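You operate a simulated robot arm through the tools that you are given. There is no shell and no other tool. Be economical: measure what you need, move in short steps, check, and stop when the job is done.

The job below is to be done with a simulated robot arm. You get a single attempt, and the scene is never put back.

JOB
Check the sealed can with the teal band: push it to REJECT if low, else put it back.
Fine: turn the push air on before the check and leave it on; air level and the other cans stay untouched. Set down upright: what you pick out.

It is judged by the outcome, as a careful person would: the job done as asked, and still so three seconds after it is handed in. It fails if anything else is knocked over, pushed out of place, dropped, spilled or broken.

ROBOT AND FRAMES
A 7-joint arm with a fingered hand, fixed in place. Base frame: the origin is at the foot of the arm, x ahead of it, y to its left, z up. Units: mm, rad, N and s.
With the tool pointing down near the work surface it reaches from about 180 to 640 mm from the base axis. Its first joint turns from -2.007 to 2.007 rad. Payload 3.1 kg.
Tool frame: the origin (TCP) lies between the finger pads and is the grasp point; the fingertips stand 22 mm ahead of it; z points along the fingers, y is the line along which they close. The gripper opens to 112 mm. The gripper's body begins 60 mm behind the TCP. The gripper is a hand of 3 fingers: y runs from the thumb to the fingers, the wrist lies at [0, 0, -218] in the tool frame, and closing takes about 1.5 s.
Orientation is told as [roll, pitch, yaw] about the base's x, y, z axes, in that order, counted from this pose: with the fingers straight down and closing along the base's y, the tool's x points along the base's -x, its y along +y and its z along -z.

CONTROLS
- The arm moves only by the tool arm_command. Its argument "motion" is a list of rows, each a list of 7 numbers: the shift along the tool's x, y, z in mm, then the turn, a rotation vector about the tool's x, y, z in rad, then the opening, from 0 (shut) to 1 (fully open). In form: [[x, y, z, ax, ay, az, jaw], ...]. A call has 1 to 20 rows; each row is the pose to reach, as a shift and turn from the pose commanded when the call began, along the tool's axes at that moment. A row lasts 0.2 s, in which the tool goes at most 50 mm and 0.15 rad; a call with a longer step from one row to the next is refused whole, and so is a gripper value outside its range. Where a pose cannot be reached the arm comes as near as it can. A force on the tool above 40 N (or 10 N above the force at the start of the call, whichever is more), or a blocked arm, ends the call early, and 0.2 s more pass. The fingers move at their own pace (about 108 mm/s each) and stop on an object; they squeeze with about 30 N. The grip force told is the motor's: it shows also when the fingers shut on nothing. Time passes only in rows, and 0.2 s behind the last, so rows that repeat a pose let the fingers close. It gives the time, the measured TCP pose, the force on the tool (base axes), the opening and the grip force at its end, in the units of the frame above (readings bear some noise), with the torque about the TCP (base axes, N m) and any sound that the robot's microphone picked up.
- Cameras (640 x 400 px; columns grow to the right, rows downward): "scene" is fixed at [220.5, -499.3, 1456.8]; the picture's right is [0.71, 0.71, 0.00], its down [0.67, -0.67, -0.31] and it looks along [-0.22, 0.22, -0.95] (base axes); focal length 264 px, centre (320, 200). "wrist" rides on the gripper at [66, 3, -80] in the tool frame; the picture's right is [-0.05, 1.00, 0.00], its down [-0.77, -0.04, -0.64] and it looks along [-0.64, -0.03, 0.77] (tool axes); focal length 275 px, centre (320, 200).
- grab_frame(camera): a new picture of that camera. No time passes.
- raise_lower(by): slides the trunk up (or, below 0, down) by that many mm; the arm rides with it, the base frame stays. It gives what a move gives, with no picture.
- set_grasp(shape): the hand has 3 fingers and takes this shape, open, in about a second: jaw (thumb against the fingers, like two jaws); tri (thumb and two fingers); tip (a fingertip pinch); poke (one finger out to press); point (the index stretched); flat (the hand flat); cup (the hand cupped); fist (a fist). The gripper value then closes the fingers along that shape, each until it touches; the sizes above hold for jaw. It gives what a move gives, with no picture.
- measure_at(camera, pixels): for up to 12 pixels [column, row] of the newest picture of that camera ("zoom" is the newest enlarged one), the place [x, y, z] in the base frame of the surface seen there, good to about 2 mm. No time passes.
- zoom(camera, box): a new picture of the part [left, top, right, bottom] of that camera's present view, enlarged. No time passes.
- hand_in(): hands the job in; it is judged then, once.

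Work in short steps. Measure before you move; look again where a grasp or a placing could have gone wrong, and mend it. You have 80 turns and 38 pictures in all, those below and enlarged ones among them. Open the gripper and draw the arm clear of the work before you hand the job in, unless the task says otherwise; then end with one line.

The tools are called after "Emit:" as a command line: name --pt "numbers of a row" for each row, then --argument value for the rest, lists and objects as JSON in quotes. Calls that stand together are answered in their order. arm_command: Moves the arm, as the interface text tells. Its arguments: {"type":"object","properties":{"motion":{"type":"array","items":{"type":"array","items":{"type":"number"}}}},"required":["motion"]} The other tools are called the same way: raise_lower (by) slides the trunk up or down; set_grasp (shape) gives the hand a shape; grab_frame (camera) takes a picture; measure_at (camera, pixels) gives the place of the surface under pixels of a picture; zoom (camera, box) takes an enlarged picture of a part of a camera's view; hand_in () hands the job in.

At the start:

```text
time: 0.0
position: [166.4, -385.8, 1233.8]
tool_rot: [-0.001, 0.0, -0.002]
force: [0.4, 0.6, 0.4]
wrist_torque: [-0.02, 0.01, -0.01]
opening: 112.1
grasp_force: 0.0
shape: jaw
trunk travel left (down, up): [-850.0, 140.0]
```

scene: 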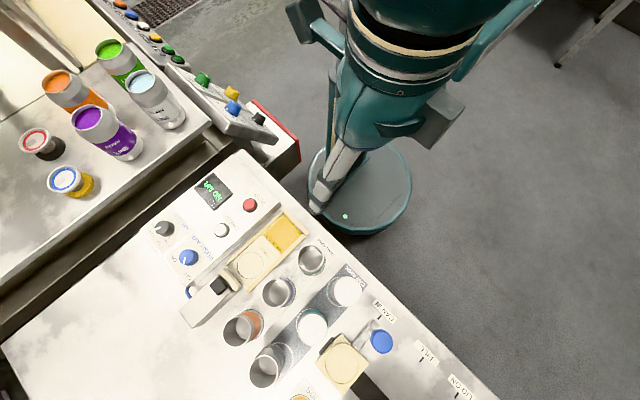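
wrist: 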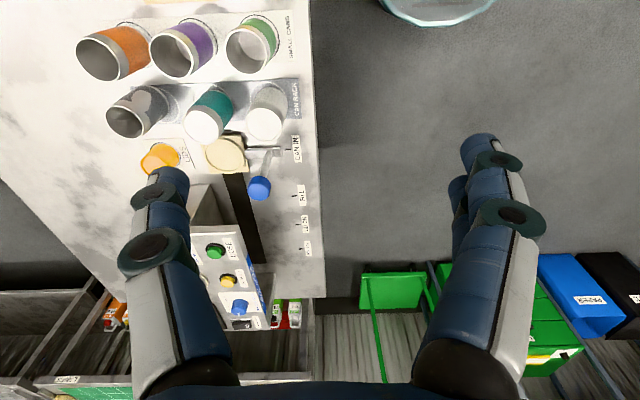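

The pictures show a checkweigher-like station (scene ~(230,230)) and cans (~(300,310)); I zoom for details.

Emit:
zoom --camera "scene" --box '[140, 150, 340, 275]'

Emit:
zoom --camera "scene" --box '[220, 240, 476, 400]'

Emit:
zoom --camera "wrist" --box '[70, 80, 330, 340]'

```text
3.20 times, centred on (240, 212) of scene
```

zoom: 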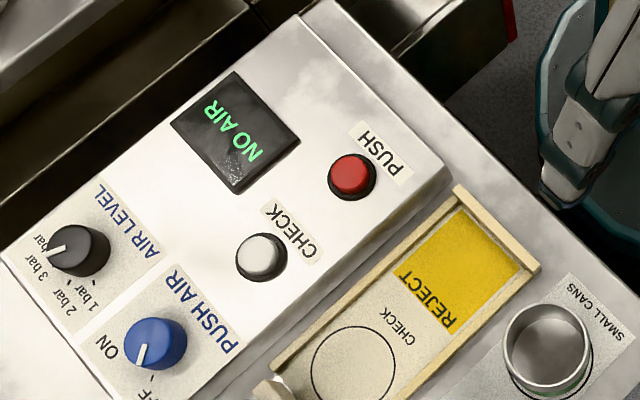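

```text
2.50 times, centred on (348, 320) of scene
```

zoom: 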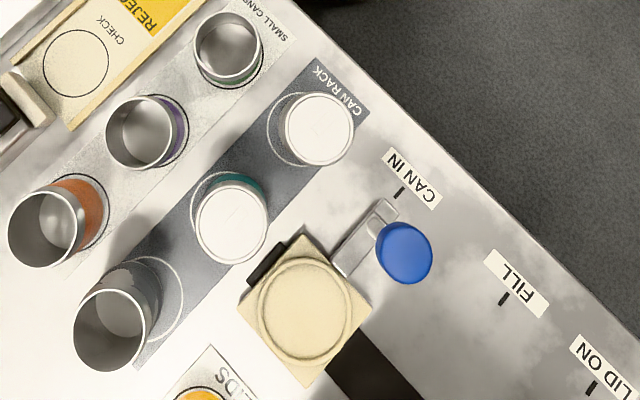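

```text
1.54 times, centred on (200, 210) of wrist
```

zoom: 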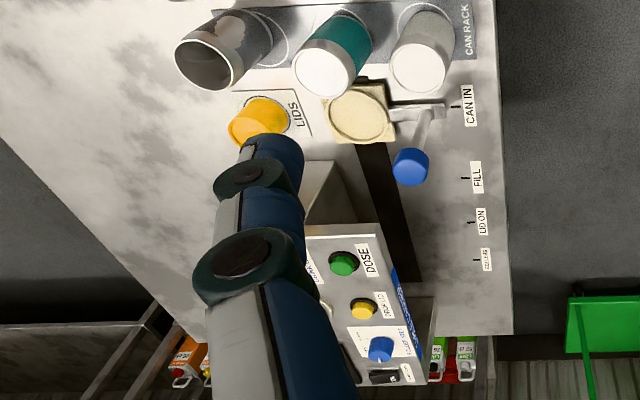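

The teal can is at scene ~(312,325), lidded, in the CAN RACK. I measure it, the check tray, knob and buttons.

Emit:
measure_at --camera "scene" --pixels '[[311, 326], [346, 291], [165, 229], [188, 257], [221, 230], [249, 205], [252, 258], [283, 235], [222, 285], [313, 260], [278, 293], [242, 327]]'

Emit:
zoom --camera "scene" --box '[140, 220, 268, 300]'

```text
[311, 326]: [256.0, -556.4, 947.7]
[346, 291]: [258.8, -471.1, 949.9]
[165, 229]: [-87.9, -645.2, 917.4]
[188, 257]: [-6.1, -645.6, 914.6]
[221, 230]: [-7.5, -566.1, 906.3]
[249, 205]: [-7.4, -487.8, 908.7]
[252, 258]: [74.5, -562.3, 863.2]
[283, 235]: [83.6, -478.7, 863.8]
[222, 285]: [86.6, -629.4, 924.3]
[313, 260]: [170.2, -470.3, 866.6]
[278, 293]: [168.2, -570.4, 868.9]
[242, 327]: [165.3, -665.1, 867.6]
```

```text
5.00 times, centred on (204, 260) of scene
```

zoom: 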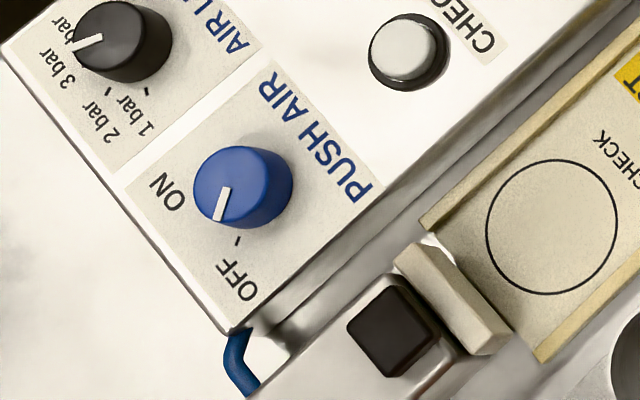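

The knob is at about (-6,-645) with pointer near OFF; ON lies clockwise seen from above. I measure the tray rails, pusher, panel edge and obstacles near the can.

Emit:
measure_at --camera "zoom" --pixels '[[228, 187], [217, 217], [280, 190], [238, 240], [330, 235], [240, 318], [405, 250], [505, 335], [435, 215], [553, 227], [625, 90], [400, 320]]'

Emit:
measure_at --camera "scene" --pixels '[[341, 366], [326, 347], [382, 342], [264, 371], [298, 318], [325, 333], [204, 85], [233, 107], [302, 225], [275, 212], [300, 313], [213, 191]]'

```text
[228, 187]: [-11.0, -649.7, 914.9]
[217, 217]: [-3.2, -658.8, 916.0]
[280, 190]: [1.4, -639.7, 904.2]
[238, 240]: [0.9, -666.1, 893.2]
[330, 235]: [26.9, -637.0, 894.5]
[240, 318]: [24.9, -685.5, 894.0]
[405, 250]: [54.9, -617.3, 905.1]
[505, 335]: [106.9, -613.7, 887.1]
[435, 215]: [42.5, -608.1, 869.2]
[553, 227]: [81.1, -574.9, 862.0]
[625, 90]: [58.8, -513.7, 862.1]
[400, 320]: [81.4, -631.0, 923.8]
```

```text
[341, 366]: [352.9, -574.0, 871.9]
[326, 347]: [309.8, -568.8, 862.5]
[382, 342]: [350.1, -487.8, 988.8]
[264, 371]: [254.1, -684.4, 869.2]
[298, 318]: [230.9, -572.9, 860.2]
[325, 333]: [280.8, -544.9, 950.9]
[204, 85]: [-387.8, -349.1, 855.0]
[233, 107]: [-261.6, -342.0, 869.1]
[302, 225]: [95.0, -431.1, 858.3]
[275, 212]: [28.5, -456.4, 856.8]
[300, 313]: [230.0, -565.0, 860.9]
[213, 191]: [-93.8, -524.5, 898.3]
```

Knob centre ≈(-9,-646), top z 916, panel z 894. I move to above the knob at z≈1000.

Emit:
arm_command --pt "19.4 -28.9 26 0 0 0 1" --pt "38.9 -57.8 52 0 0 0 1" --pt "58.3 -86.7 78 0 0 0 1" --pt "77.8 -115.6 104 0 0 0 1" --pt "97.2 -144.4 130 0 0 0 1" --pt "116.7 -173.3 156 0 0 0 1" --pt "136.1 -202.2 182 0 0 0 1" --pt "155.6 -231.1 208 0 0 0 1" --pt "175 -260 234 0 0 0 1" --pt "175 -260 234 0 0 0 1"

Emit:
grab_frame --camera "wrist"

```text
time: 2.2
position: [61.7, -591.2, 1009.4]
tool_rot: [0.0, 0.011, -0.015]
force: [0.7, 0.0, -0.2]
wrist_torque: [0.02, -0.01, 0.05]
opening: 112.0
grasp_force: 0.0
shape: jaw
out of reach, approached as far as the arm can: row 6, 7, 8, 9, 10
trunk travel left (down, up): [-850.0, 140.0]
```

```text
31 pictures are left
```

wrist: 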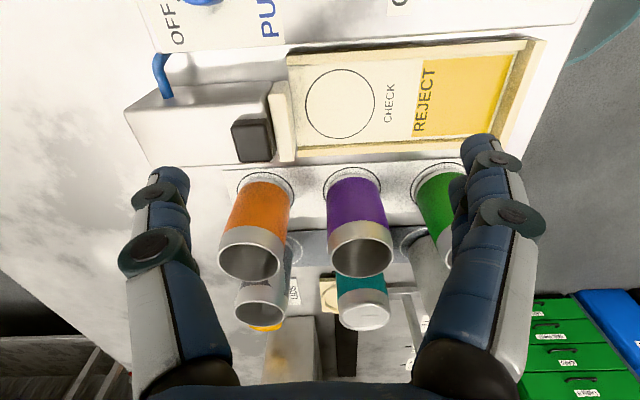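

The arm stopped short at radius ~594; I test whether a higher arm pose (with trunk lowered later) reaches further.

Emit:
arm_command --pt "0 0 -40 0 0 0 1" --pt "0 0 -80 0 0 0 1" --pt "0 0 -120 0 0 0 1" --pt "0 0 -160 0 0 0 1" --pt "0 0 -200 0 0 0 1" --pt "0 0 -200 0 0 0 1"

```text
time: 3.6
position: [74.0, -572.2, 1202.7]
tool_rot: [-0.001, 0.0, -0.001]
force: [-0.6, 0.2, 0.2]
wrist_torque: [-0.02, 0.0, -0.01]
opening: 111.9
grasp_force: 0.0
shape: jaw
out of reach, approached as far as the arm can: row 1, 3, 4, 5, 6
trunk travel left (down, up): [-850.0, 140.0]
```

I look at the arm's configuration from the scene camera.

Emit:
grab_frame --camera "scene"

```text
30 pictures are left
```

scene: 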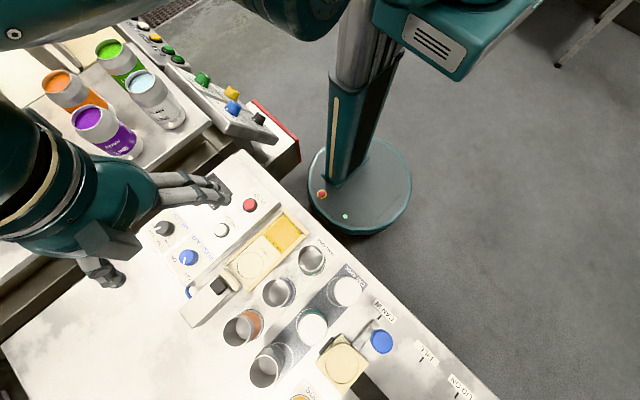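

I probe reach at an intermediate height.

Emit:
arm_command --pt "20 -20 50 0 0 0 1" --pt "40 -40 100 0 0 0 1" --pt "60 -70 120 0 0 0 1" --pt "70 -90 120 0 0 0 1" --pt "70 -90 120 0 0 0 1"

```text
refused: row 1 steps farther than a row can; nothing moved
```

Emit:
arm_command --pt "15 -15 35 0 0 0 1" --pt "30 -30 70 0 0 0 1" --pt "45 -45 105 0 0 0 1" --pt "65 -70 120 0 0 0 1" --pt "75 -80 120 0 0 0 1" --pt "75 -80 120 0 0 0 1"

```text
time: 5.0
position: [62.6, -590.7, 1092.4]
tool_rot: [0.0, 0.004, -0.007]
force: [-0.2, -1.0, -0.3]
wrist_torque: [0.01, 0.01, 0.0]
opening: 112.0
grasp_force: 0.0
shape: jaw
out of reach, approached as far as the arm can: row 1, 2, 3, 4, 5, 6
trunk travel left (down, up): [-850.0, 140.0]
```

I test moving sideways at this radius to see whether angle or radius is limiting.

Emit:
arm_command --pt "15 15 0 0 0 0 1" --pt "35 20 0 0 0 0 1" --pt "55 25 0 0 0 0 1" --pt "55 25 0 0 0 0 1"

```text
time: 6.0
position: [63.4, -588.7, 1091.5]
tool_rot: [0.0, 0.005, -0.009]
force: [-0.9, -0.3, 0.3]
wrist_torque: [0.02, -0.02, 0.02]
opening: 111.8
grasp_force: 0.0
shape: jaw
out of reach, approached as far as the arm can: row 1, 2, 3, 4
trunk travel left (down, up): [-850.0, 140.0]
```

Angle rather than radius seems limiting; I try the same sidestep while turning the tool with the arm (clockwise from above).

Emit:
arm_command --pt "0 5 0 0 0 0.15 1" --pt "0 10 0 0 0 0.3 1" --pt "15 15 0 0 0 0.4 1" --pt "35 20 0 0 0 0.5 1" --pt "55 20 0 0 0 0.5 1" --pt "65 20 0 0 0 0.5 1"

```text
time: 7.4
position: [0.6, -591.5, 1093.6]
tool_rot: [0.002, 0.002, -0.5]
force: [-0.4, -0.2, 0.2]
wrist_torque: [-0.04, 0.01, -0.02]
opening: 112.1
grasp_force: 0.1
shape: jaw
out of reach, approached as far as the arm can: row 1, 2, 3, 4, 5, 6
trunk travel left (down, up): [-850.0, 140.0]
```

I step back toward the base by 40 mm to see the commanded pose bookkeeping.

Emit:
arm_command --pt "19.2 35.1 0 0 0 0 1" --pt "19.2 35.1 0 0 0 0 1"

```text
time: 8.0
position: [2.8, -566.5, 1093.5]
tool_rot: [0.0, -0.003, -0.502]
force: [-0.7, 0.3, 0.3]
wrist_torque: [0.04, -0.03, 0.0]
opening: 112.1
grasp_force: 0.1
shape: jaw
out of reach, approached as far as the arm can: row 1
trunk travel left (down, up): [-850.0, 140.0]
```

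Commanded pose now equals actual. I descend to z≈965 (tips well above the 916 buttons) and then probe outward.

Emit:
arm_command --pt "0 0 45 0 0 0 1" --pt "0 0 90 0 0 0 1" --pt "0 0 128 0 0 0 1" --pt "-4 -18 128 0 0 0 1" --pt "-12 -38 128 0 0 0 1" --pt "-22 -60 128 0 0 0 1" --pt "-30 -75 128 0 0 0 1" --pt "-30 -75 128 0 0 0 1"

```text
time: 9.8
position: [-4.0, -593.8, 964.4]
tool_rot: [0.0, 0.0, -0.501]
force: [-0.1, -0.4, 0.6]
wrist_torque: [0.0, 0.0, 0.01]
opening: 112.1
grasp_force: 0.0
shape: jaw
out of reach, approached as far as the arm can: row 7, 8
trunk travel left (down, up): [-850.0, 140.0]
```

Row 6 (y≈-630) counted as reachable, so I step there explicitly and then nudge on.

Emit:
arm_command --pt "-7 -13 0 0 0 0 1" --pt "-14 -26 0 0 0 0 1" --pt "-17 -30 0 0 0 0 1" --pt "-17 -30 0 0 0 0 1"

```text
time: 10.8
position: [-3.9, -595.7, 966.7]
tool_rot: [0.001, 0.0, -0.501]
force: [0.3, -0.3, 0.2]
wrist_torque: [0.0, 0.03, 0.02]
opening: 112.0
grasp_force: 0.0
shape: jaw
out of reach, approached as far as the arm can: row 1, 2, 3, 4
trunk travel left (down, up): [-850.0, 140.0]
```

Flat reach tops out near 596 mm, so I'll tilt the fingers outward. First I back off, rise and yaw toward -0.97.

Emit:
arm_command --pt "0 10 -30 0 0 0.1 1" --pt "10 30 -60 0 0 0.22 1" --pt "20 50 -90 0 0 0.35 1" --pt "38 70 -100 0 0 0.47 1" --pt "38 70 -100 0 0 0.47 1"

```text
time: 12.0
position: [-2.8, -519.2, 1064.2]
tool_rot: [-0.001, 0.0, -0.972]
force: [-0.5, -0.2, 0.1]
wrist_torque: [-0.01, -0.02, 0.02]
opening: 112.2
grasp_force: 0.0
shape: jaw
trunk travel left (down, up): [-850.0, 140.0]
```

Now tilt 0.24 rad outward about base x and move over the knob at z≈985.

Emit:
arm_command --pt "0 0 0 0.068 -0.099 0 0.6" --pt "0 0 0 0.136 -0.198 0 0.6" --pt "-25 -18 20 0.136 -0.198 0 0.6" --pt "-50 -37 40 0.136 -0.198 0 0.6" --pt "-75 -56 60 0.136 -0.198 0 0.6" --pt "-98 -74.5 79 0.136 -0.198 0 0.6" --pt "-98 -74.5 79 0.136 -0.198 0 0.6"

Emit:
grab_frame --camera "wrist"

```text
time: 13.6
position: [-7.7, -639.6, 983.5]
tool_rot: [-0.138, -0.197, -0.957]
force: [-0.3, -0.4, -0.3]
wrist_torque: [-0.05, 0.0, 0.02]
opening: 67.8
grasp_force: 0.0
shape: jaw
trunk travel left (down, up): [-850.0, 140.0]
```

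```text
29 pictures are left
```

wrist: 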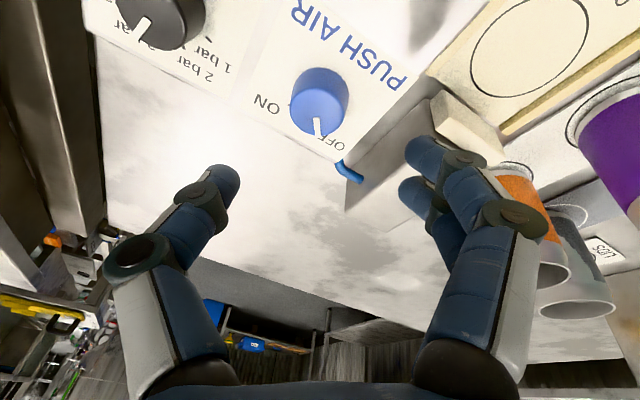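

The knob is at wrist (318,100), pointer toward OFF. I measure the knob precisely.

Emit:
measure_at --camera "wrist" --pixels '[[320, 90], [293, 90], [347, 92], [320, 70], [318, 128], [345, 120], [262, 103], [334, 141]]'

Emit:
zoom --camera "wrist" --box '[220, 20, 420, 180]'

```text
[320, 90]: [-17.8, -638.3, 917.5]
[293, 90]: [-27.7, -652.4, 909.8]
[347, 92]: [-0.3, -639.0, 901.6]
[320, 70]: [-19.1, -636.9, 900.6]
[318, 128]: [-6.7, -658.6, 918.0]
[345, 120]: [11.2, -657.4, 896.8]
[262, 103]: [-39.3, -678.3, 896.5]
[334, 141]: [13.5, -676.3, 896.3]
```

```text
2.50 times, centred on (320, 100) of wrist
```

zoom: 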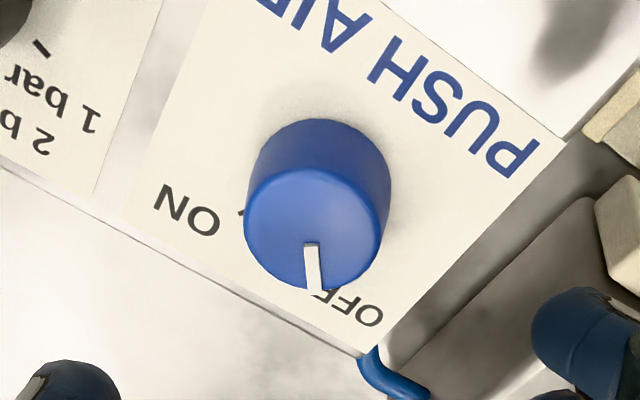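

Emit:
measure_at --camera "zoom" --pixels '[[313, 228], [249, 225], [379, 235], [313, 175], [316, 285], [308, 248], [318, 288], [205, 225], [360, 315], [245, 210]]'

```text
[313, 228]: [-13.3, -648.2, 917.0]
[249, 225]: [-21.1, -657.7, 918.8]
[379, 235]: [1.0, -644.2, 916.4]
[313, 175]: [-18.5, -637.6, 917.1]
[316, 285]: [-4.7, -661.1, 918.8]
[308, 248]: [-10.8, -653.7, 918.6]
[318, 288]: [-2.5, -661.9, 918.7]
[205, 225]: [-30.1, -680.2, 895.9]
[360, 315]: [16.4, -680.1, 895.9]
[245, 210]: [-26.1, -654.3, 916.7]
```

Knob centre ≈(-11,-650), Ø≈29, top 918; ON is ~70° clockwise. I centre over it, then ride the trunk down 57 mm.

Emit:
arm_command --pt "-3.3 -6.2 1.5 0 0 0 0.47" --pt "-3.3 -6.2 1.5 0 0 0 0.47"

Emit:
raise_lower --by -35

Emit:
grab_frame --camera "wrist"

```text
time: 14.2
position: [-11.9, -645.3, 983.2]
tool_rot: [-0.136, -0.196, -0.957]
force: [-1.4, 0.8, -0.1]
wrist_torque: [0.02, 0.0, 0.02]
opening: 53.3
grasp_force: 0.1
shape: jaw
trunk travel left (down, up): [-850.0, 140.0]
```

```text
time: 15.0
position: [-10.6, -645.9, 948.3]
tool_rot: [-0.137, -0.198, -0.956]
force: [-0.8, 0.3, -0.2]
wrist_torque: [0.02, 0.02, 0.02]
opening: 53.5
grasp_force: 0.1
shape: jaw
trunk travel left (down, up): [-815.0, 175.0]
```

```text
27 pictures are left
```

wrist: 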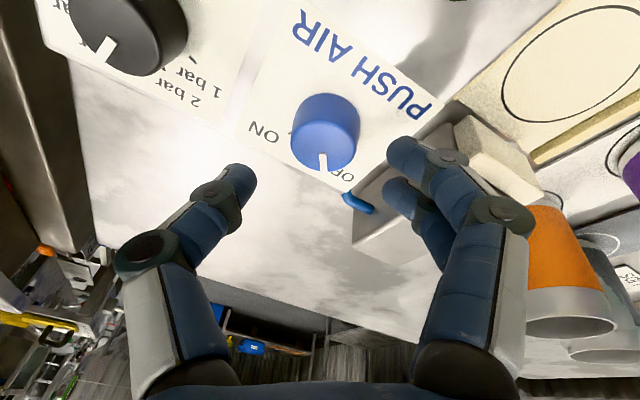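

Alignment looks right (knob (325,135) ahead of finger midpoint). Lower another 21 mm.

Emit:
raise_lower --by -21

Emit:
grab_frame --camera "wrist"

```text
time: 15.7
position: [-10.6, -646.4, 929.7]
tool_rot: [-0.138, -0.196, -0.955]
force: [-0.4, 0.6, -0.1]
wrist_torque: [-0.01, 0.01, 0.01]
opening: 53.3
grasp_force: 0.0
shape: jaw
trunk travel left (down, up): [-794.0, 196.0]
```

```text
26 pictures are left
```

wrist: 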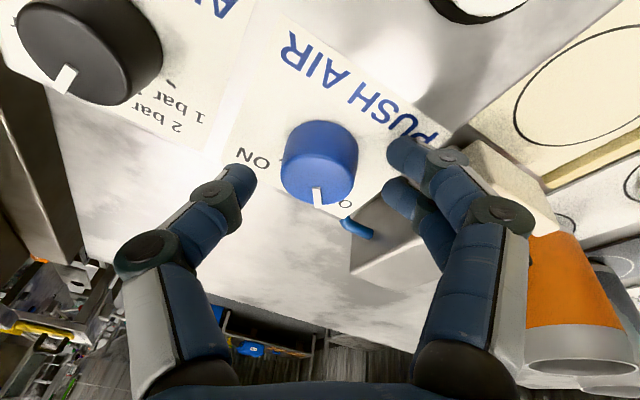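

Fingers straddle the knob. I go 2 mm lower and close.

Emit:
arm_command --pt "0 0 2 0 0 0 0.47" --pt "0 0 2 0 0 0 0.2" --pt "0 0 2 0 0 0 0.2" --pt "0 0 2 0 0 0 0.1" --pt "0 0 2 0 0 0 0.1"

Emit:
grab_frame --camera "wrist"

```text
time: 16.9
position: [-10.9, -647.2, 926.0]
tool_rot: [-0.137, -0.196, -0.955]
force: [-0.5, -1.4, 0.7]
wrist_torque: [0.09, -0.08, -0.03]
opening: 22.8
grasp_force: 29.5
shape: jaw
trunk travel left (down, up): [-794.0, 196.0]
```

```text
25 pictures are left
```

wrist: 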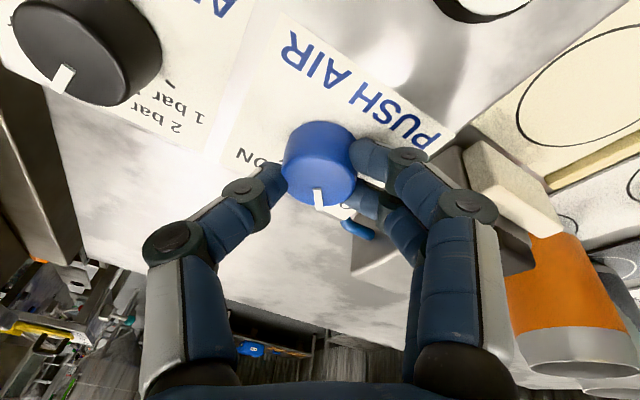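

Gripped. Turn +1.3 rad about tool z (clockwise from above) in small steps.

Emit:
arm_command --pt "0 0 2 0 0 0.13 0.1" --pt "0 0 2 0 0 0.26 0.1" --pt "0 0 2 0 0 0.39 0.1" --pt "0 0 2 0 0 0.52 0.1" --pt "0 0 2 0 0 0.65 0.1" --pt "0 0 2 0 0 0.78 0.1" --pt "0 0 2 0 0 0.91 0.1" --pt "0 0 2 0 0 1.04 0.1" --pt "0 0 2 0 0 1.17 0.1" --pt "0 0 2 0 0 1.3 0.1" --pt "0 0 2 0 0 1.3 0.1"

Emit:
grab_frame --camera "wrist"

```text
time: 19.3
position: [-15.2, -645.4, 925.5]
tool_rot: [0.16, -0.181, -2.288]
force: [-16.4, -4.6, 11.4]
wrist_torque: [0.23, 0.65, 0.32]
opening: 23.8
grasp_force: 29.9
shape: jaw
trunk travel left (down, up): [-794.0, 196.0]
```

```text
24 pictures are left
```

wrist: 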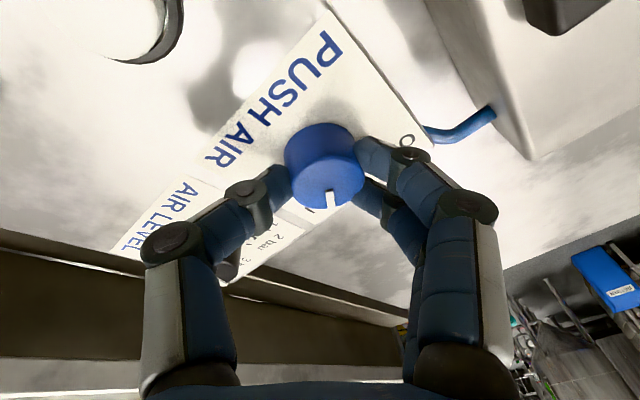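

The knob turned with the hand. I open modestly to release, then lift straight up.

Emit:
arm_command --pt "0 0 0 0 0 0 0.42" --pt "0 0 0 0 0 0 0.42" --pt "0 0 -15 0 0 0 0.42" --pt "0 0 -40 0 0 0 0.42" --pt "0 0 -75 0 0 0 0.42" --pt "0 0 -75 0 0 0 0.42"

Emit:
zoom --camera "scene" --box '[140, 150, 340, 275]'

Emit:
grab_frame --camera "wrist"

```text
time: 20.7
position: [-10.2, -629.9, 995.7]
tool_rot: [0.157, -0.184, -2.286]
force: [-0.6, -0.6, 0.1]
wrist_torque: [0.02, -0.02, 0.0]
opening: 46.2
grasp_force: 0.1
shape: jaw
trunk travel left (down, up): [-794.0, 196.0]
```

```text
3.20 times, centred on (240, 212) of scene
```

zoom: 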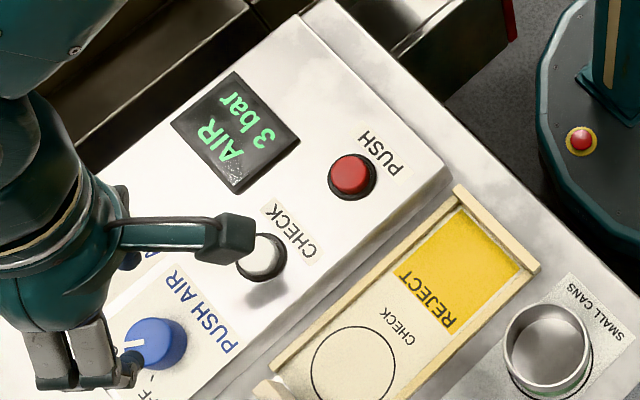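

```text
22 pictures are left
```

wrist: 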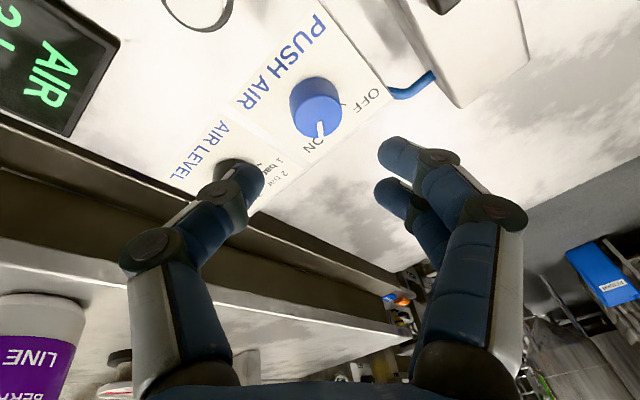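

Display reads "AIR 3 bar", pointer at ON, air level unchanged. I retract, rise and untilt.

Emit:
arm_command --pt "17.7 -14.9 -21.1 0.0 0.0 0 0.6" --pt "35.4 -29.8 -42.2 0.05 0.06 0 0.7" --pt "53.1 -44.7 -63.4 0.1 0.12 0 0.75" --pt "70.8 -59.6 -84.5 0.155 0.184 0 0.75" --pt "70.8 -59.6 -84.5 0.155 0.184 0 0.75"

```text
time: 21.9
position: [-10.5, -519.2, 1057.1]
tool_rot: [-0.002, 0.002, -2.272]
force: [-0.5, 0.0, 0.2]
wrist_torque: [0.02, -0.01, 0.0]
opening: 83.7
grasp_force: 0.0
shape: jaw
trunk travel left (down, up): [-794.0, 196.0]
```

Now move across toward the teal can at safe height, yawing to -1.57 so the fingers close along x.

Emit:
arm_command --pt "27 32 0 0 0 -0.1 0.75" --pt "55 65 0 0 0 -0.2 0.75" --pt "82 98 -5 0 0 -0.32 0.75" --pt "110 131 -10 0 0 -0.45 0.75" --pt "137 163 -10 0 0 -0.58 0.75" --pt "164.5 195.5 -10 0 0 -0.701 0.75" --pt "164.5 195.5 -10 0 0 -0.701 0.75"

Emit:
grab_frame --camera "wrist"

```text
time: 23.5
position: [245.2, -517.5, 1067.5]
tool_rot: [0.0, 0.001, -1.567]
force: [0.3, 0.2, 0.4]
wrist_torque: [0.01, 0.01, 0.05]
opening: 83.5
grasp_force: 0.0
shape: jaw
trunk travel left (down, up): [-794.0, 196.0]
```

```text
21 pictures are left
```

wrist: 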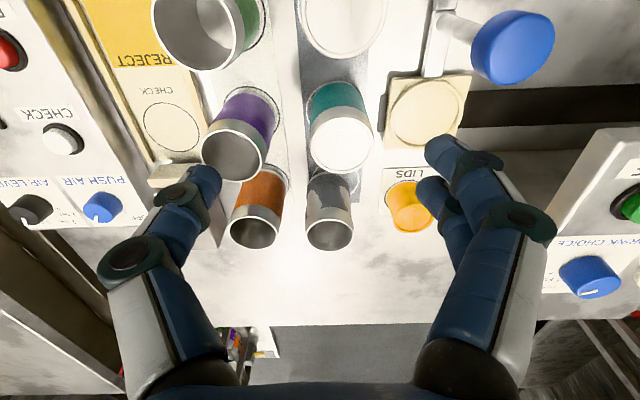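

Teal can's lid is at (342,147). Measure its edges and neighbouring tops.

Emit:
measure_at --camera "wrist" --pixels '[[342, 147], [315, 147], [371, 147], [343, 125], [343, 172], [312, 110], [366, 105], [263, 140], [348, 230], [343, 40], [436, 180], [205, 155]]'

Emit:
zoom --camera "wrist" --box '[270, 60, 430, 200]'

```text
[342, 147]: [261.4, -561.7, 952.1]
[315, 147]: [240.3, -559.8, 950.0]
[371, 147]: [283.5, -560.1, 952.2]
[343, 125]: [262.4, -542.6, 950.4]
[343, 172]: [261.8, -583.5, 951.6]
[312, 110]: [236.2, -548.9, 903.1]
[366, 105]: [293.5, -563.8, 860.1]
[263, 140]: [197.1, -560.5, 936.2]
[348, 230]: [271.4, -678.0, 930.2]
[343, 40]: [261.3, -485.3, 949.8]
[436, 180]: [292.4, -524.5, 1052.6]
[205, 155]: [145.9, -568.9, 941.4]
```

```text
2.86 times, centred on (350, 130) of wrist
```

zoom: 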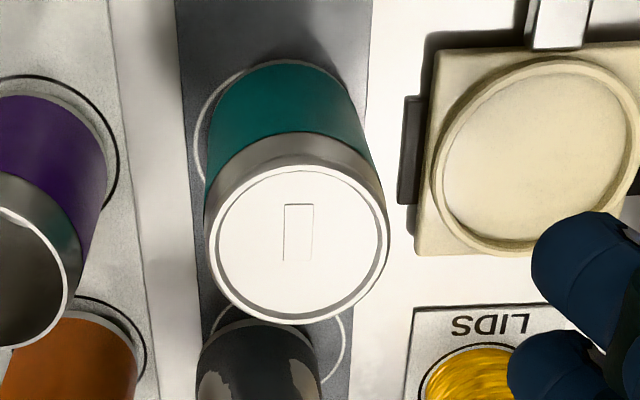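

Lid centre ≈(262,-561,951), Ø≈49. I tilt 0.15 outward (needed for reach) and hover above it at z≈1000.

Emit:
arm_command --pt "-10 4 0 0 -0.075 0 0.68" --pt "-20 8 20 0 -0.15 0 0.68" --pt "-32 13 45 0 -0.15 0 0.68" --pt "-42.5 17 67 0 -0.15 0 0.68" --pt "-42.5 17 67 0 -0.15 0 0.68"

Emit:
grab_frame --camera "wrist"

```text
time: 24.7
position: [260.7, -562.4, 1001.0]
tool_rot: [0.001, -0.148, -1.57]
force: [0.4, 0.6, -0.2]
wrist_torque: [0.01, 0.01, 0.03]
opening: 76.6
grasp_force: 0.1
shape: jaw
trunk travel left (down, up): [-794.0, 196.0]
```

```text
19 pictures are left
```

wrist: 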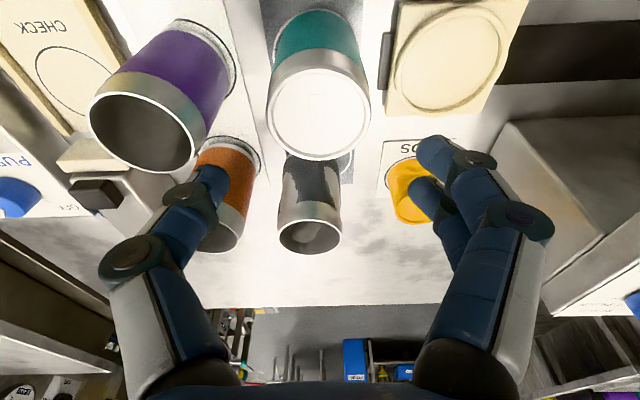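

Centred (lid (319,108)). Lower the trunk 75 mm to bring the fingers around the can.

Emit:
raise_lower --by -75

Emit:
grab_frame --camera "wrist"

```text
time: 25.8
position: [260.0, -561.4, 925.9]
tool_rot: [0.001, -0.151, -1.568]
force: [0.3, -0.2, -0.3]
wrist_torque: [-0.02, -0.01, 0.01]
opening: 76.6
grasp_force: 0.1
shape: jaw
trunk travel left (down, up): [-719.0, 271.0]
```

```text
18 pictures are left
```

wrist: 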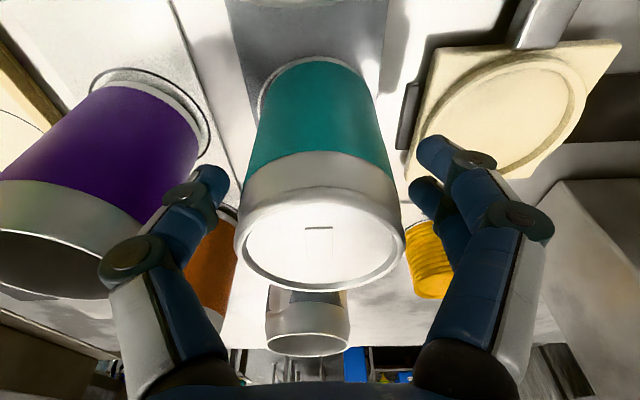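

Fingers straddle the can. Close on it.

Emit:
arm_command --pt "0 0 0 0 0 0 0.5" --pt "0 0 0 0 0 0 0.4" --pt "0 0 0 0 0 0 0.3" --pt "0 0 0 0 0 0 0.3" --pt "0 0 0 0 0 0 0.3"

Emit:
raise_lower --by 20

Emit:
grab_frame --camera "wrist"

```text
time: 27.0
position: [260.0, -561.7, 925.5]
tool_rot: [0.0, -0.151, -1.57]
force: [-1.1, 0.0, -0.5]
wrist_torque: [0.03, -0.02, 0.0]
opening: 42.0
grasp_force: 30.5
shape: jaw
trunk travel left (down, up): [-719.0, 271.0]
```

```text
time: 27.7
position: [260.8, -562.5, 944.9]
tool_rot: [0.0, -0.149, -1.57]
force: [0.6, 0.7, -2.0]
wrist_torque: [-0.03, 0.0, 0.0]
opening: 42.3
grasp_force: 30.3
shape: jaw
trunk travel left (down, up): [-739.0, 251.0]
```

```text
17 pictures are left
```

wrist: 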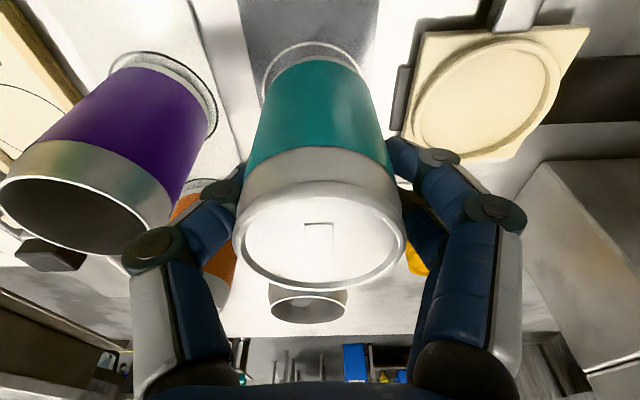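

Lifted cleanly. Raise 90 mm more to clear the small cans, then measure the lid.

Emit:
raise_lower --by 90

Emit:
grab_frame --camera "wrist"

Emit:
measure_at --camera "wrist" --pixels '[[319, 235], [246, 235], [393, 235], [319, 195], [319, 275], [260, 150], [375, 150], [319, 70]]'

```text
time: 28.9
position: [260.9, -563.5, 1035.5]
tool_rot: [0.0, -0.147, -1.569]
force: [0.0, 0.1, -2.1]
wrist_torque: [-0.02, -0.02, -0.02]
opening: 42.0
grasp_force: 30.2
shape: jaw
trunk travel left (down, up): [-829.0, 161.0]
```

```text
16 pictures are left
```

wrist: 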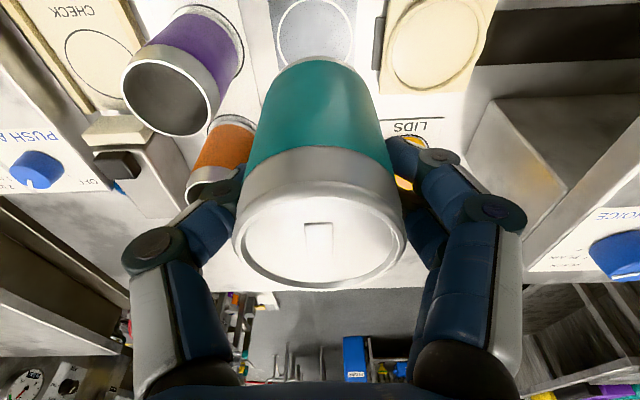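

```text
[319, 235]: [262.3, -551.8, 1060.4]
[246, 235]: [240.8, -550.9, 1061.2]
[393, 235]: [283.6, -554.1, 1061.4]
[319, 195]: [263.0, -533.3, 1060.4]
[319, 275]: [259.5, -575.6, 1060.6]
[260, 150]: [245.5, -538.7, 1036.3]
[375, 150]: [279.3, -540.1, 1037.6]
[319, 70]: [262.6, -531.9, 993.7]
```

The can is upright (lid flat at z≈1060.5). I zoom to fix its centre relative to the TCP.

Emit:
zoom --camera "wrist" --box '[220, 150, 420, 300]'

```text
2.67 times, centred on (320, 225) of wrist
```

zoom: 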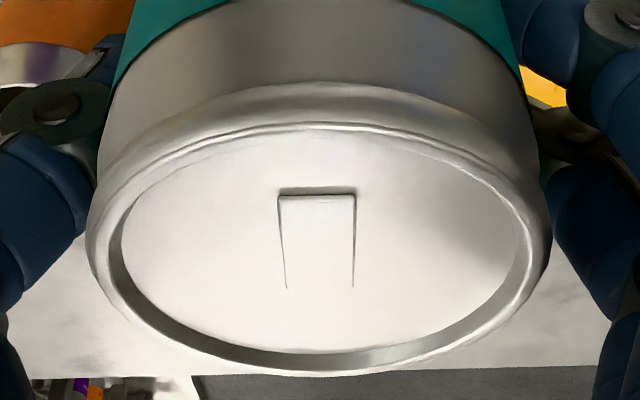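

Emit:
measure_at --camera "zoom" --pixels '[[320, 135], [320, 345], [125, 235], [512, 240], [320, 126], [320, 368]]'

```text
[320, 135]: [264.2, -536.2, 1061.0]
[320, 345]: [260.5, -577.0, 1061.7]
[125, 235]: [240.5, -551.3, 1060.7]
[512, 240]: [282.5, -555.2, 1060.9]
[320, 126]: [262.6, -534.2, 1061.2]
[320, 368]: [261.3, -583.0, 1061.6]
```

Can centre ≈ TCP+(1,5). Move over the CHECK circle at about (81,-575), staying at z≈1035.

Emit:
arm_command --pt "-2 -26 0.4 0 0 0 0.3" --pt "-5 -56 0.8 0 0 0 0.3" --pt "-8 -88 1.2 0 0 0 0.3" --pt "-11 -120 1.6 0 0 0 0.3" --pt "-14 -152 2 0 0 0 0.3" --pt "-16.3 -181 2.4 0 0 0 0.3" --pt "-16.3 -181 2.4 0 0 0 0.3"

Emit:
grab_frame --camera "wrist"

Emit:
grab_frame --camera "scene"

```text
time: 30.5
position: [82.6, -580.4, 1035.3]
tool_rot: [0.0, -0.151, -1.569]
force: [0.0, -0.3, -0.5]
wrist_torque: [0.0, 0.03, 0.02]
opening: 42.1
grasp_force: 29.8
shape: jaw
trunk travel left (down, up): [-829.0, 161.0]
```

```text
14 pictures are left
```

wrist: 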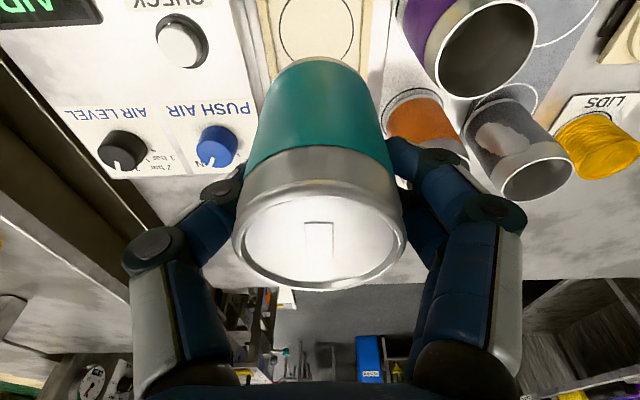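

```text
13 pictures are left
```

scene: 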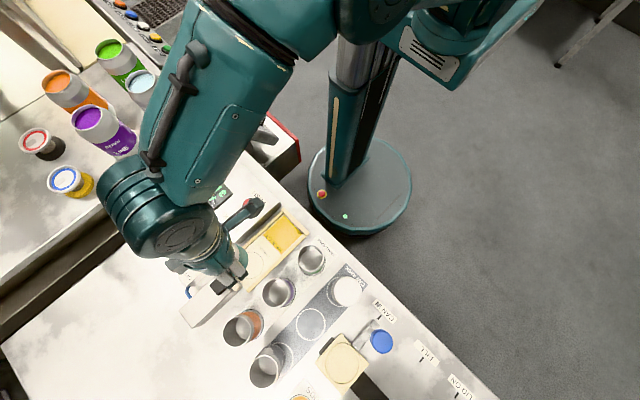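

Measure the visible circle edges and rails in the wrist view to refine x.

Emit:
measure_at --camera "wrist" --pixels '[[280, 15], [354, 15], [283, 35], [351, 35], [268, 40], [370, 40], [262, 60], [385, 60], [317, 70]]'

Emit:
measure_at --camera "scene" --pixels '[[258, 248], [251, 249], [265, 257], [262, 266], [244, 255], [240, 283]]'

```text
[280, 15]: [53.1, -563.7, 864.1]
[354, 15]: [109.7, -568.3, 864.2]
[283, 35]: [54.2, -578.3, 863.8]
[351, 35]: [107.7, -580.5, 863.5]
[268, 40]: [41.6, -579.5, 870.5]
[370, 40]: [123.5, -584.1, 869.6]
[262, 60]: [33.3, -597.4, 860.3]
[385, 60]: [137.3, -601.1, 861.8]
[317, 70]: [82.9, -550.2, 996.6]
```

```text
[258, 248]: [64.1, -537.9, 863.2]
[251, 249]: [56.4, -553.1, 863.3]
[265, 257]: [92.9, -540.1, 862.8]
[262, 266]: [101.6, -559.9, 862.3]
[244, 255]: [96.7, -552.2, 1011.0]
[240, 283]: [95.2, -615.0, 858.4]
```

Circle centre ≈(81.5,-574), floor ≈863. Alignment is within ~2 mm; I lower 98 mm with the trunk, then look.

Emit:
arm_command --pt "0 -1.5 0 0 0 0 0.3" --pt "0 -1.5 0 0 0 0 0.3"

Emit:
raise_lower --by -98

Emit:
grab_frame --camera "wrist"

Emit:
zoom --camera "scene" --box '[180, 200, 340, 300]'

```text
time: 31.1
position: [78.3, -581.2, 1036.2]
tool_rot: [-0.001, -0.15, -1.568]
force: [-0.2, -0.7, -1.3]
wrist_torque: [0.02, 0.03, 0.04]
opening: 42.3
grasp_force: 29.9
shape: jaw
trunk travel left (down, up): [-829.0, 161.0]
```

```text
time: 32.4
position: [79.6, -581.4, 938.3]
tool_rot: [0.0, -0.15, -1.567]
force: [-0.7, -0.1, -2.3]
wrist_torque: [-0.01, 0.01, 0.01]
opening: 41.9
grasp_force: 29.7
shape: jaw
trunk travel left (down, up): [-731.0, 259.0]
```

```text
12 pictures are left
```

wrist: 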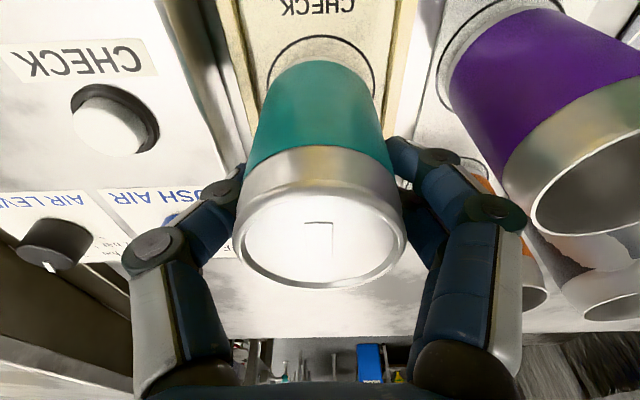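

```text
4.00 times, centred on (260, 250) of scene
```

zoom: 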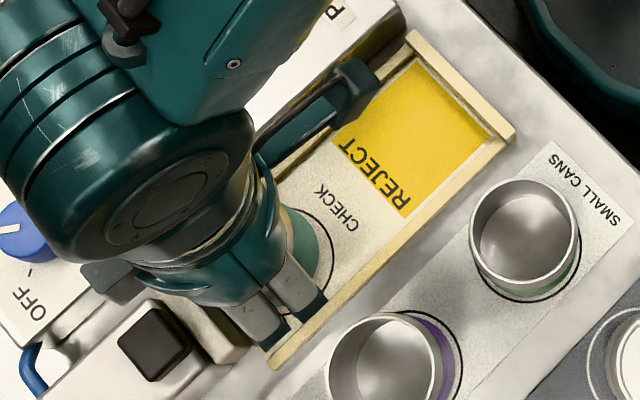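

Measure the circle's visible arc and the can's foot.

Emit:
measure_at --camera "wrist" --pixels '[[320, 36], [266, 85], [375, 85], [318, 63], [318, 70], [280, 52], [360, 52], [270, 100], [375, 100]]'

```text
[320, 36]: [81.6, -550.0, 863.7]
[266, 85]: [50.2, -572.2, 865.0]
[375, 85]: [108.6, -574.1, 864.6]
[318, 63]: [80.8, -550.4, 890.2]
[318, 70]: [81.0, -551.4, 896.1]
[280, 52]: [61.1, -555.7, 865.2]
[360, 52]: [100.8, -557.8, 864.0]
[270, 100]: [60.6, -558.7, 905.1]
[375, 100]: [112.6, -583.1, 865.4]
```

Can and circle are concentric within ~1-2 mm; foot is ~9 mm above the floor. Lower 8 mm, then creep.

Emit:
raise_lower --by -8

Emit:
arm_command --pt "0 0 0.7 0 0 0 0.3" --pt "0 0 1.4 0 0 0 0.3"

```text
time: 33.0
position: [77.9, -580.5, 929.1]
tool_rot: [0.001, -0.15, -1.569]
force: [-0.5, -0.4, -1.4]
wrist_torque: [-0.02, -0.02, -0.04]
opening: 41.9
grasp_force: 30.1
shape: jaw
trunk travel left (down, up): [-723.0, 267.0]
```

```text
time: 33.6
position: [78.8, -580.7, 929.4]
tool_rot: [0.0, -0.148, -1.569]
force: [-0.1, 0.6, -1.5]
wrist_torque: [-0.01, -0.01, 0.01]
opening: 42.3
grasp_force: 30.7
shape: jaw
trunk travel left (down, up): [-723.0, 267.0]
```

Still carrying the can's weight (~-1.5..-2 N); I creep further until the force shifts.

Emit:
arm_command --pt "0 0 0.7 0 0 0 0.3" --pt "0 0 1.4 0 0 0 0.3" --pt "0 0 1.4 0 0 0 0.3"

```text
time: 34.4
position: [78.7, -581.8, 927.5]
tool_rot: [0.001, -0.15, -1.571]
force: [1.1, -0.4, -2.0]
wrist_torque: [0.0, -0.01, 0.0]
opening: 42.3
grasp_force: 29.6
shape: jaw
trunk travel left (down, up): [-723.0, 267.0]
```

Emit:
arm_command --pt "0 0 0.7 0 0 0 0.3" --pt "0 0 1.4 0 0 0 0.3" --pt "0 0 1.4 0 0 0 0.3"

```text
time: 35.2
position: [77.7, -580.9, 926.6]
tool_rot: [0.0, -0.151, -1.57]
force: [-0.4, 0.1, 3.6]
wrist_torque: [-0.01, 0.01, -0.01]
opening: 42.2
grasp_force: 30.0
shape: jaw
trunk travel left (down, up): [-723.0, 267.0]
```

Contact (+3.6 N). Open gently, then raise straight up.

Emit:
arm_command --pt "0 0 0 0 0 0 0.45" --pt "0 0 0 0 0 0 0.52" --pt "0 0 0 0 0 0 0.6" --pt "0 0 0 0 0 0 0.6"

Emit:
raise_lower --by 110

Emit:
grab_frame --camera "wrist"

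```text
time: 36.2
position: [77.8, -582.3, 924.8]
tool_rot: [0.001, -0.15, -1.57]
force: [1.0, 0.3, 0.6]
wrist_torque: [-0.02, 0.0, 0.02]
opening: 66.8
grasp_force: 0.0
shape: jaw
trunk travel left (down, up): [-723.0, 267.0]
```

```text
time: 37.6
position: [77.1, -582.7, 1034.6]
tool_rot: [0.0, -0.151, -1.57]
force: [-0.8, 0.2, 0.3]
wrist_torque: [0.02, -0.01, 0.02]
opening: 66.7
grasp_force: 0.0
shape: jaw
trunk travel left (down, up): [-833.0, 157.0]
```

```text
10 pictures are left
```

wrist: 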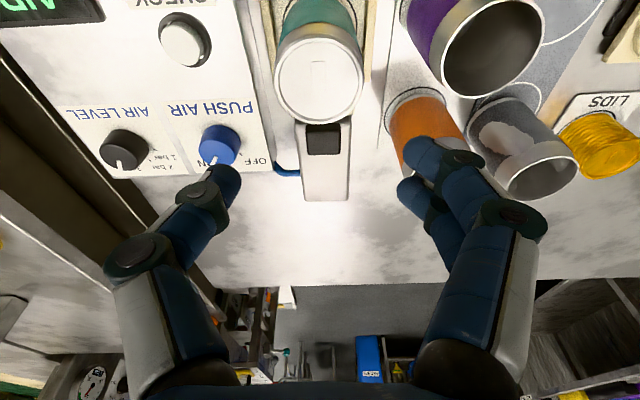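

Can stands on the circle. Measure the CHECK button (wrist (185,43)).

Emit:
measure_at --camera "wrist" --pixels '[[183, 44], [166, 44], [203, 48], [183, 25], [185, 62], [205, 55], [318, 82]]'

Emit:
measure_at --camera "scene" --pixels '[[249, 205]]'

```text
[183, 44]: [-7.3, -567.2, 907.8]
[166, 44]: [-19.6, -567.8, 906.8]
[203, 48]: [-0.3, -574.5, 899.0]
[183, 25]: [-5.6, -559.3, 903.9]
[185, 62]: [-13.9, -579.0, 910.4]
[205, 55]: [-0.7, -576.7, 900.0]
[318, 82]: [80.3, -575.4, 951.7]
```

```text
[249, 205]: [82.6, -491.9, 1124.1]
```

CHECK centre ≈(-10,-567,908). Close the hand, untilt and move above it.

Emit:
arm_command --pt "4 -22 -0.5 0 0.05 0 0.3" --pt "8 -44 -1 0 0.1 0 0" --pt "12 -66 -1.7 0 0.15 0 0" --pt "15.3 -87 -2.3 0 0.15 0 0" --pt "15.3 -87 -2.3 0 0.15 0 0"

Emit:
arm_command --pt "0 0 10 0 0 -0.14 0" --pt "0 0 20 0 0 -0.28 0" --pt "0 0 30 0 0 -0.42 0" --pt "0 0 40 0 0 -0.56 0" --pt "0 0 50 0 0 -0.7 0" --pt "0 0 60 0 0 -0.84 0" --pt "0 0 70 0 0 -0.97 0" --pt "0 0 70 0 0 -0.97 0"

Emit:
grab_frame --camera "wrist"

```text
time: 38.8
position: [-8.0, -566.6, 1037.6]
tool_rot: [0.0, 0.001, -1.569]
force: [-0.2, -0.2, -0.2]
wrist_torque: [0.03, 0.0, 0.02]
opening: 0.0
grasp_force: 29.9
shape: jaw
trunk travel left (down, up): [-833.0, 157.0]
```

```text
time: 40.6
position: [-8.9, -565.0, 965.5]
tool_rot: [-0.001, -0.001, -0.599]
force: [-0.1, 0.1, 0.1]
wrist_torque: [0.02, -0.01, -0.01]
opening: 0.0
grasp_force: 30.3
shape: jaw
trunk travel left (down, up): [-833.0, 157.0]
```

```text
9 pictures are left
```

wrist: 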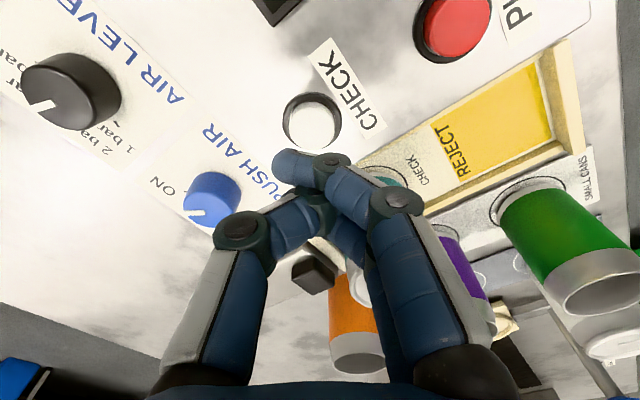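

Fingertips sit above CHECK. Descend and press gently, then back off.

Emit:
arm_command --pt "0 0 15 0 0 0 0" --pt "0 0 28 0 0 0 0" --pt "0 0 33 0 0 0 0" --pt "0 0 35 0 0 0 0" --pt "0 0 37 0 0 0 0"

Emit:
arm_command --pt "0 0 1.5 0 0 0 0" --pt "0 0 3 0 0 0 0" --pt "0 0 4 0 0 0 0"

```text
time: 41.8
position: [-8.9, -566.7, 927.7]
tool_rot: [0.001, 0.0, -0.601]
force: [0.1, -0.5, -0.5]
wrist_torque: [0.01, 0.0, 0.0]
opening: 0.0
grasp_force: 30.0
shape: jaw
trunk travel left (down, up): [-833.0, 157.0]
```

```text
time: 42.6
position: [-8.3, -566.5, 924.7]
tool_rot: [0.0, -0.001, -0.601]
force: [-0.2, -0.3, 0.9]
wrist_torque: [0.01, 0.01, 0.01]
opening: 0.0
grasp_force: 30.1
shape: jaw
trunk travel left (down, up): [-833.0, 157.0]
```

Just touching (0.9 N). Press a few mm further.

Emit:
arm_command --pt "0 0 1.5 0 0 0 0" --pt "0 0 3 0 0 0 0" --pt "0 0 3 0 0 0 0"

Emit:
zoom --camera "scene" --box '[180, 160, 308, 240]'

```text
time: 43.4
position: [-8.5, -566.5, 921.1]
tool_rot: [-0.001, -0.001, -0.602]
force: [0.8, 0.7, 2.8]
wrist_torque: [-0.03, 0.01, 0.0]
opening: 0.0
grasp_force: 30.3
shape: jaw
trunk travel left (down, up): [-833.0, 157.0]
heard: click
```

```text
5.00 times, centred on (244, 200) of scene
```

zoom: 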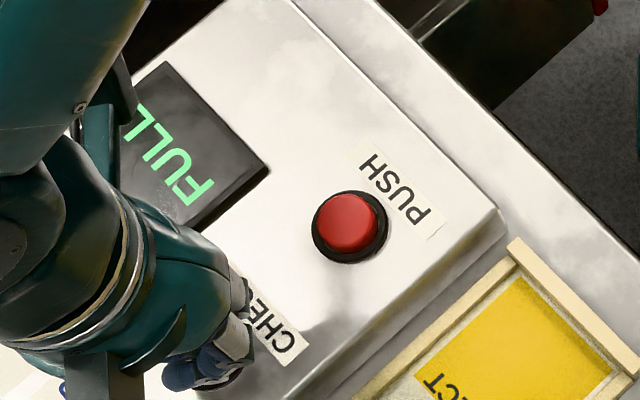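

Click heard; display shows "FULL". I back off upward and re-read to confirm.

Emit:
arm_command --pt "0 0 -15 0 0 0 0" --pt "0 0 -50 0 0 0 0" --pt "0 0 -85 0 0 0 0" --pt "0 0 -113 0 0 0 0" --pt "0 0 -113 0 0 0 0"

Emit:
zoom --camera "scene" --box '[160, 150, 320, 290]'

```text
time: 44.6
position: [-6.7, -566.3, 1035.3]
tool_rot: [0.001, 0.0, -0.6]
force: [0.2, -0.4, 0.2]
wrist_torque: [-0.01, 0.01, 0.0]
opening: 0.0
grasp_force: 29.6
shape: jaw
trunk travel left (down, up): [-833.0, 157.0]
```

```text
2.86 times, centred on (240, 220) of scene
```

zoom: 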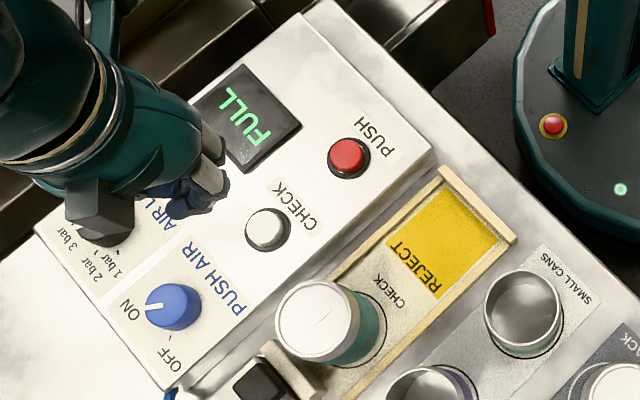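

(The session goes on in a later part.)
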